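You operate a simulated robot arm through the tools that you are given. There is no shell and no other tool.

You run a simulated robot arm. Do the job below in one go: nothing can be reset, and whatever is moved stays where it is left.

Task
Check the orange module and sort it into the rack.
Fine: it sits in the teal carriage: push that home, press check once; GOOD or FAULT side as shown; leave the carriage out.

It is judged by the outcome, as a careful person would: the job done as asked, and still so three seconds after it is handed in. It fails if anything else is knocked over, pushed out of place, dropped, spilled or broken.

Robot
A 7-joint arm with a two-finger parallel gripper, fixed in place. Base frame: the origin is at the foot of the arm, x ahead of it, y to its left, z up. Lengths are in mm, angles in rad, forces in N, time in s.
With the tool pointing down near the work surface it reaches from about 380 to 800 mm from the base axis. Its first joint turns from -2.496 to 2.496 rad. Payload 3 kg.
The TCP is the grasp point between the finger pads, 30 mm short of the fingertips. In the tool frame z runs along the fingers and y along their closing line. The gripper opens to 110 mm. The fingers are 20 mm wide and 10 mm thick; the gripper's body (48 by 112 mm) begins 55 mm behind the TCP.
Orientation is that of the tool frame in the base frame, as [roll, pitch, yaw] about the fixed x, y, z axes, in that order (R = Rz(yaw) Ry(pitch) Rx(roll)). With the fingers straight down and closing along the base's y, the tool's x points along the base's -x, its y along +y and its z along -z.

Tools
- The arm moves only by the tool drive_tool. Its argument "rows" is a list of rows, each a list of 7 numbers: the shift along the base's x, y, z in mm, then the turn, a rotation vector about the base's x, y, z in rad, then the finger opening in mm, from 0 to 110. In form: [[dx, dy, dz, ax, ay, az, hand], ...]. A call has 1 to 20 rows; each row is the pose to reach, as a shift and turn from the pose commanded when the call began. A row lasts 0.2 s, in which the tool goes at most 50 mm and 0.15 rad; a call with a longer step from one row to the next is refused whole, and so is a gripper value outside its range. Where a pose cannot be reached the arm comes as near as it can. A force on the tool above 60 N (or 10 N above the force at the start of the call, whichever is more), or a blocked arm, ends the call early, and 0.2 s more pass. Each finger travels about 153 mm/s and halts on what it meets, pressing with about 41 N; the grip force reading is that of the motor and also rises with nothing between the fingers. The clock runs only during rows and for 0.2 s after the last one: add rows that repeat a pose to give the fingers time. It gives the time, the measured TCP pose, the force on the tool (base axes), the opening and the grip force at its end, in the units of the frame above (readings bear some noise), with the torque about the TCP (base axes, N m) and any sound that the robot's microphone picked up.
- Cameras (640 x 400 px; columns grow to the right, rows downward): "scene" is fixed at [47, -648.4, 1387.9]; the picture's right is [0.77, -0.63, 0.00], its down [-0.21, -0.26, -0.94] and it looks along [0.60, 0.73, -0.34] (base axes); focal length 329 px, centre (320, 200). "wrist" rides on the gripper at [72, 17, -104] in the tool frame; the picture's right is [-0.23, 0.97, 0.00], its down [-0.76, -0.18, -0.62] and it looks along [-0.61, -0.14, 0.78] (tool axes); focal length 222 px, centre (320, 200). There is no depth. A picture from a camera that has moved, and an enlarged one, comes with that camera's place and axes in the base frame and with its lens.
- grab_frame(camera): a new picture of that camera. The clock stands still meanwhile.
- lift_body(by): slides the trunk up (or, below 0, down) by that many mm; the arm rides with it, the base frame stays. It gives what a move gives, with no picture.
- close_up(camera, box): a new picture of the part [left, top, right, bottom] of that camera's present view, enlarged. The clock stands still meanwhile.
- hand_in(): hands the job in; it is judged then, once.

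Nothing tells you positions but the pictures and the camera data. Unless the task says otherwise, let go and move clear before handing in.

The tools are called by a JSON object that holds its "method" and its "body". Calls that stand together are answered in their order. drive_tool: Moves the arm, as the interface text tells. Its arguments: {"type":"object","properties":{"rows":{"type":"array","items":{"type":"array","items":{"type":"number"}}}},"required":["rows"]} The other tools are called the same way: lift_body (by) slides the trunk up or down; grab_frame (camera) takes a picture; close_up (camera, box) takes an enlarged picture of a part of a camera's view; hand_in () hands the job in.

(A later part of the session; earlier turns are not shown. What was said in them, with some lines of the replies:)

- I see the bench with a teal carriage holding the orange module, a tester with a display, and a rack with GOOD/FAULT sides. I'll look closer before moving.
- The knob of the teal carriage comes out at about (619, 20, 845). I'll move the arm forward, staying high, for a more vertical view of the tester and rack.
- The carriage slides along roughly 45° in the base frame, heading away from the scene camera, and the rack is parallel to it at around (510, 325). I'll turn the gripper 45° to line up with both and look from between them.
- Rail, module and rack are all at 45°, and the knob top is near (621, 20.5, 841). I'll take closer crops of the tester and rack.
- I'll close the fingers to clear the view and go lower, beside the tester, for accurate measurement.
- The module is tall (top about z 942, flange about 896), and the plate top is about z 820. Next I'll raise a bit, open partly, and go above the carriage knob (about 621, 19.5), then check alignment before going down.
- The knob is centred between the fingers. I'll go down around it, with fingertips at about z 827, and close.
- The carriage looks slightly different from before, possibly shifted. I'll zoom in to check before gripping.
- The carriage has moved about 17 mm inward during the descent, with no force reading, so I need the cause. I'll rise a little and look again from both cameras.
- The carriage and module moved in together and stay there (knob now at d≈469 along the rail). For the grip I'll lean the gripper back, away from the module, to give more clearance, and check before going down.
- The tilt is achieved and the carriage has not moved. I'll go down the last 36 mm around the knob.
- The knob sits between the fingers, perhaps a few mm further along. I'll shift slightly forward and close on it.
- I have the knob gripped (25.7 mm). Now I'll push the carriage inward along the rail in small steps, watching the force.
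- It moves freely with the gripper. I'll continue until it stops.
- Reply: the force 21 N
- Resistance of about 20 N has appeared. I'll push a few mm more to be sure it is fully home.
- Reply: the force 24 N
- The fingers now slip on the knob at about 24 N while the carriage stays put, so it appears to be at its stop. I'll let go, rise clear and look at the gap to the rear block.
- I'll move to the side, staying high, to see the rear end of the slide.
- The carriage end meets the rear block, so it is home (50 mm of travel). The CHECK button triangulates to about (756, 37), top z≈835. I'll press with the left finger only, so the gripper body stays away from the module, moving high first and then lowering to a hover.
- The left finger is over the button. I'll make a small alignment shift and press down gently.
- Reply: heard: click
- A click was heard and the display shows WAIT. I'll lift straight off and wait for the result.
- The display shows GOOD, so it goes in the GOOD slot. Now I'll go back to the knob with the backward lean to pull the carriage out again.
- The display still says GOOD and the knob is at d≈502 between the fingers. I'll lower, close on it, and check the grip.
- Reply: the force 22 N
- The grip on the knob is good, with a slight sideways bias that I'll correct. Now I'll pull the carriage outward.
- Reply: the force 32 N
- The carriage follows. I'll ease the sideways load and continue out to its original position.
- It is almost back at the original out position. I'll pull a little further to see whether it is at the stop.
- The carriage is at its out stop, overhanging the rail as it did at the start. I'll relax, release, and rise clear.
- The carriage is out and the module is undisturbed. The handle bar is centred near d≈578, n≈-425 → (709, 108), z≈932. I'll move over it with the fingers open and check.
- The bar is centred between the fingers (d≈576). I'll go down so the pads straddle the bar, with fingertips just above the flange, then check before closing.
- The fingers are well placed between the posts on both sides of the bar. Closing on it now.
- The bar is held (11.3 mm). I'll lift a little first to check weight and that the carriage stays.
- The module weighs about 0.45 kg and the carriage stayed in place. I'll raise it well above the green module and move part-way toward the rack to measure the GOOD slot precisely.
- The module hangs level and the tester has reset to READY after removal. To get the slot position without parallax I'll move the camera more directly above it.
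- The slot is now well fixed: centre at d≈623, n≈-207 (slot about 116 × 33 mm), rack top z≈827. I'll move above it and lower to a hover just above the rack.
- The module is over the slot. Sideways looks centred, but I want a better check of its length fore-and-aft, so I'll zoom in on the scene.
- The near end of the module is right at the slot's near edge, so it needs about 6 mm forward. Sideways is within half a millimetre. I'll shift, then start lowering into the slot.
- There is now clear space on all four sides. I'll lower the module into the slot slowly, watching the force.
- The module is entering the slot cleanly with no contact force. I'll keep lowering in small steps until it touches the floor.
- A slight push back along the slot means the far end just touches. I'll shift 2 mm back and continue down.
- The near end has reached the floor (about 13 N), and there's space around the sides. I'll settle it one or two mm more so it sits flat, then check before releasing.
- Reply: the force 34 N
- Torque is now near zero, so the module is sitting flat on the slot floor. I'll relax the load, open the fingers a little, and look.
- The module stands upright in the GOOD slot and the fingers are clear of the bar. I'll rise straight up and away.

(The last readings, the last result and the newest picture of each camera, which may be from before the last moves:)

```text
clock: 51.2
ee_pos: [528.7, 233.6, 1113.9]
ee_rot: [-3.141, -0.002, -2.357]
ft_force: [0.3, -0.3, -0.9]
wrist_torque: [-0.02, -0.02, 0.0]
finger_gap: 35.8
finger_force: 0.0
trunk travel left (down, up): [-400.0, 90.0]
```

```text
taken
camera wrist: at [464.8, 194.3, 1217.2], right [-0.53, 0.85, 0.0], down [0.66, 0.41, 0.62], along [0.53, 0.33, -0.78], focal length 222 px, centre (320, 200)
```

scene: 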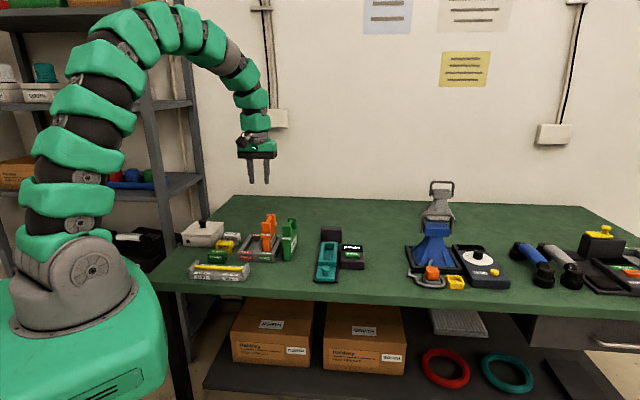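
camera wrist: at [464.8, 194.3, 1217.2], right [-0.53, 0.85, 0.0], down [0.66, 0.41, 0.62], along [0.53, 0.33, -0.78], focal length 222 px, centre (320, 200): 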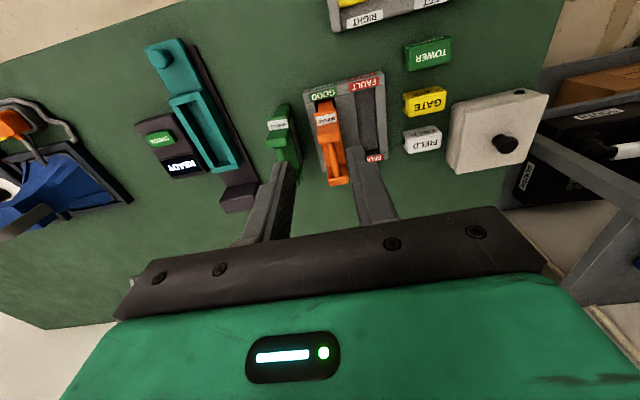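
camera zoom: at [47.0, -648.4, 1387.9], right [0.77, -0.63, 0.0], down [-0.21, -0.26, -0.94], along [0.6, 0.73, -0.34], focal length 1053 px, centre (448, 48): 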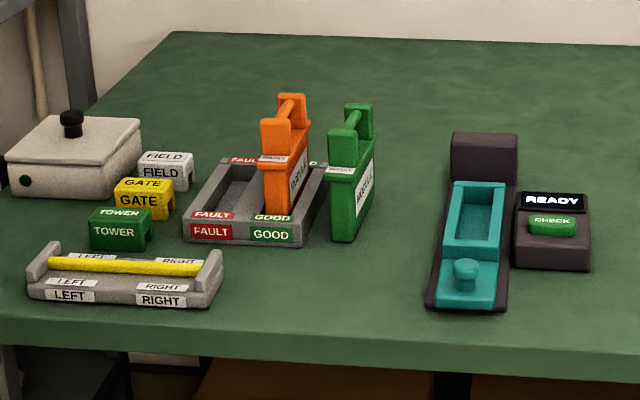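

The orange module stands in the GOOD slot. The carriage is fully out and empty, the green module and the other items haven't moved, and the gripper is clear. I'm handing in.

{"method": "hand_in", "body": {}}

```text
The job is handed in.
```

I checked the orange module and it tested **GOOD**, so it's now standing upright in the rack's GOOD slot. I've handed the job in.

- **Check:** I pushed the teal carriage home against its rear stop and pressed CHECK once. The display went to WAIT and then GOOD.
- **Carriage:** I pulled it back to its out stop, where it started. It is empty, and the tester went back to READY after the module was lifted out.
- **Other items:** nothing else looked moved in the last pictures, and the gripper is open and well clear.

On my first approach to the knob, the carriage slid in about 17 mm before I had gripped it. I never found the cause. I leaned the gripper back for the later approaches and it didn't happen again; the carriage and module showed no sign of harm.
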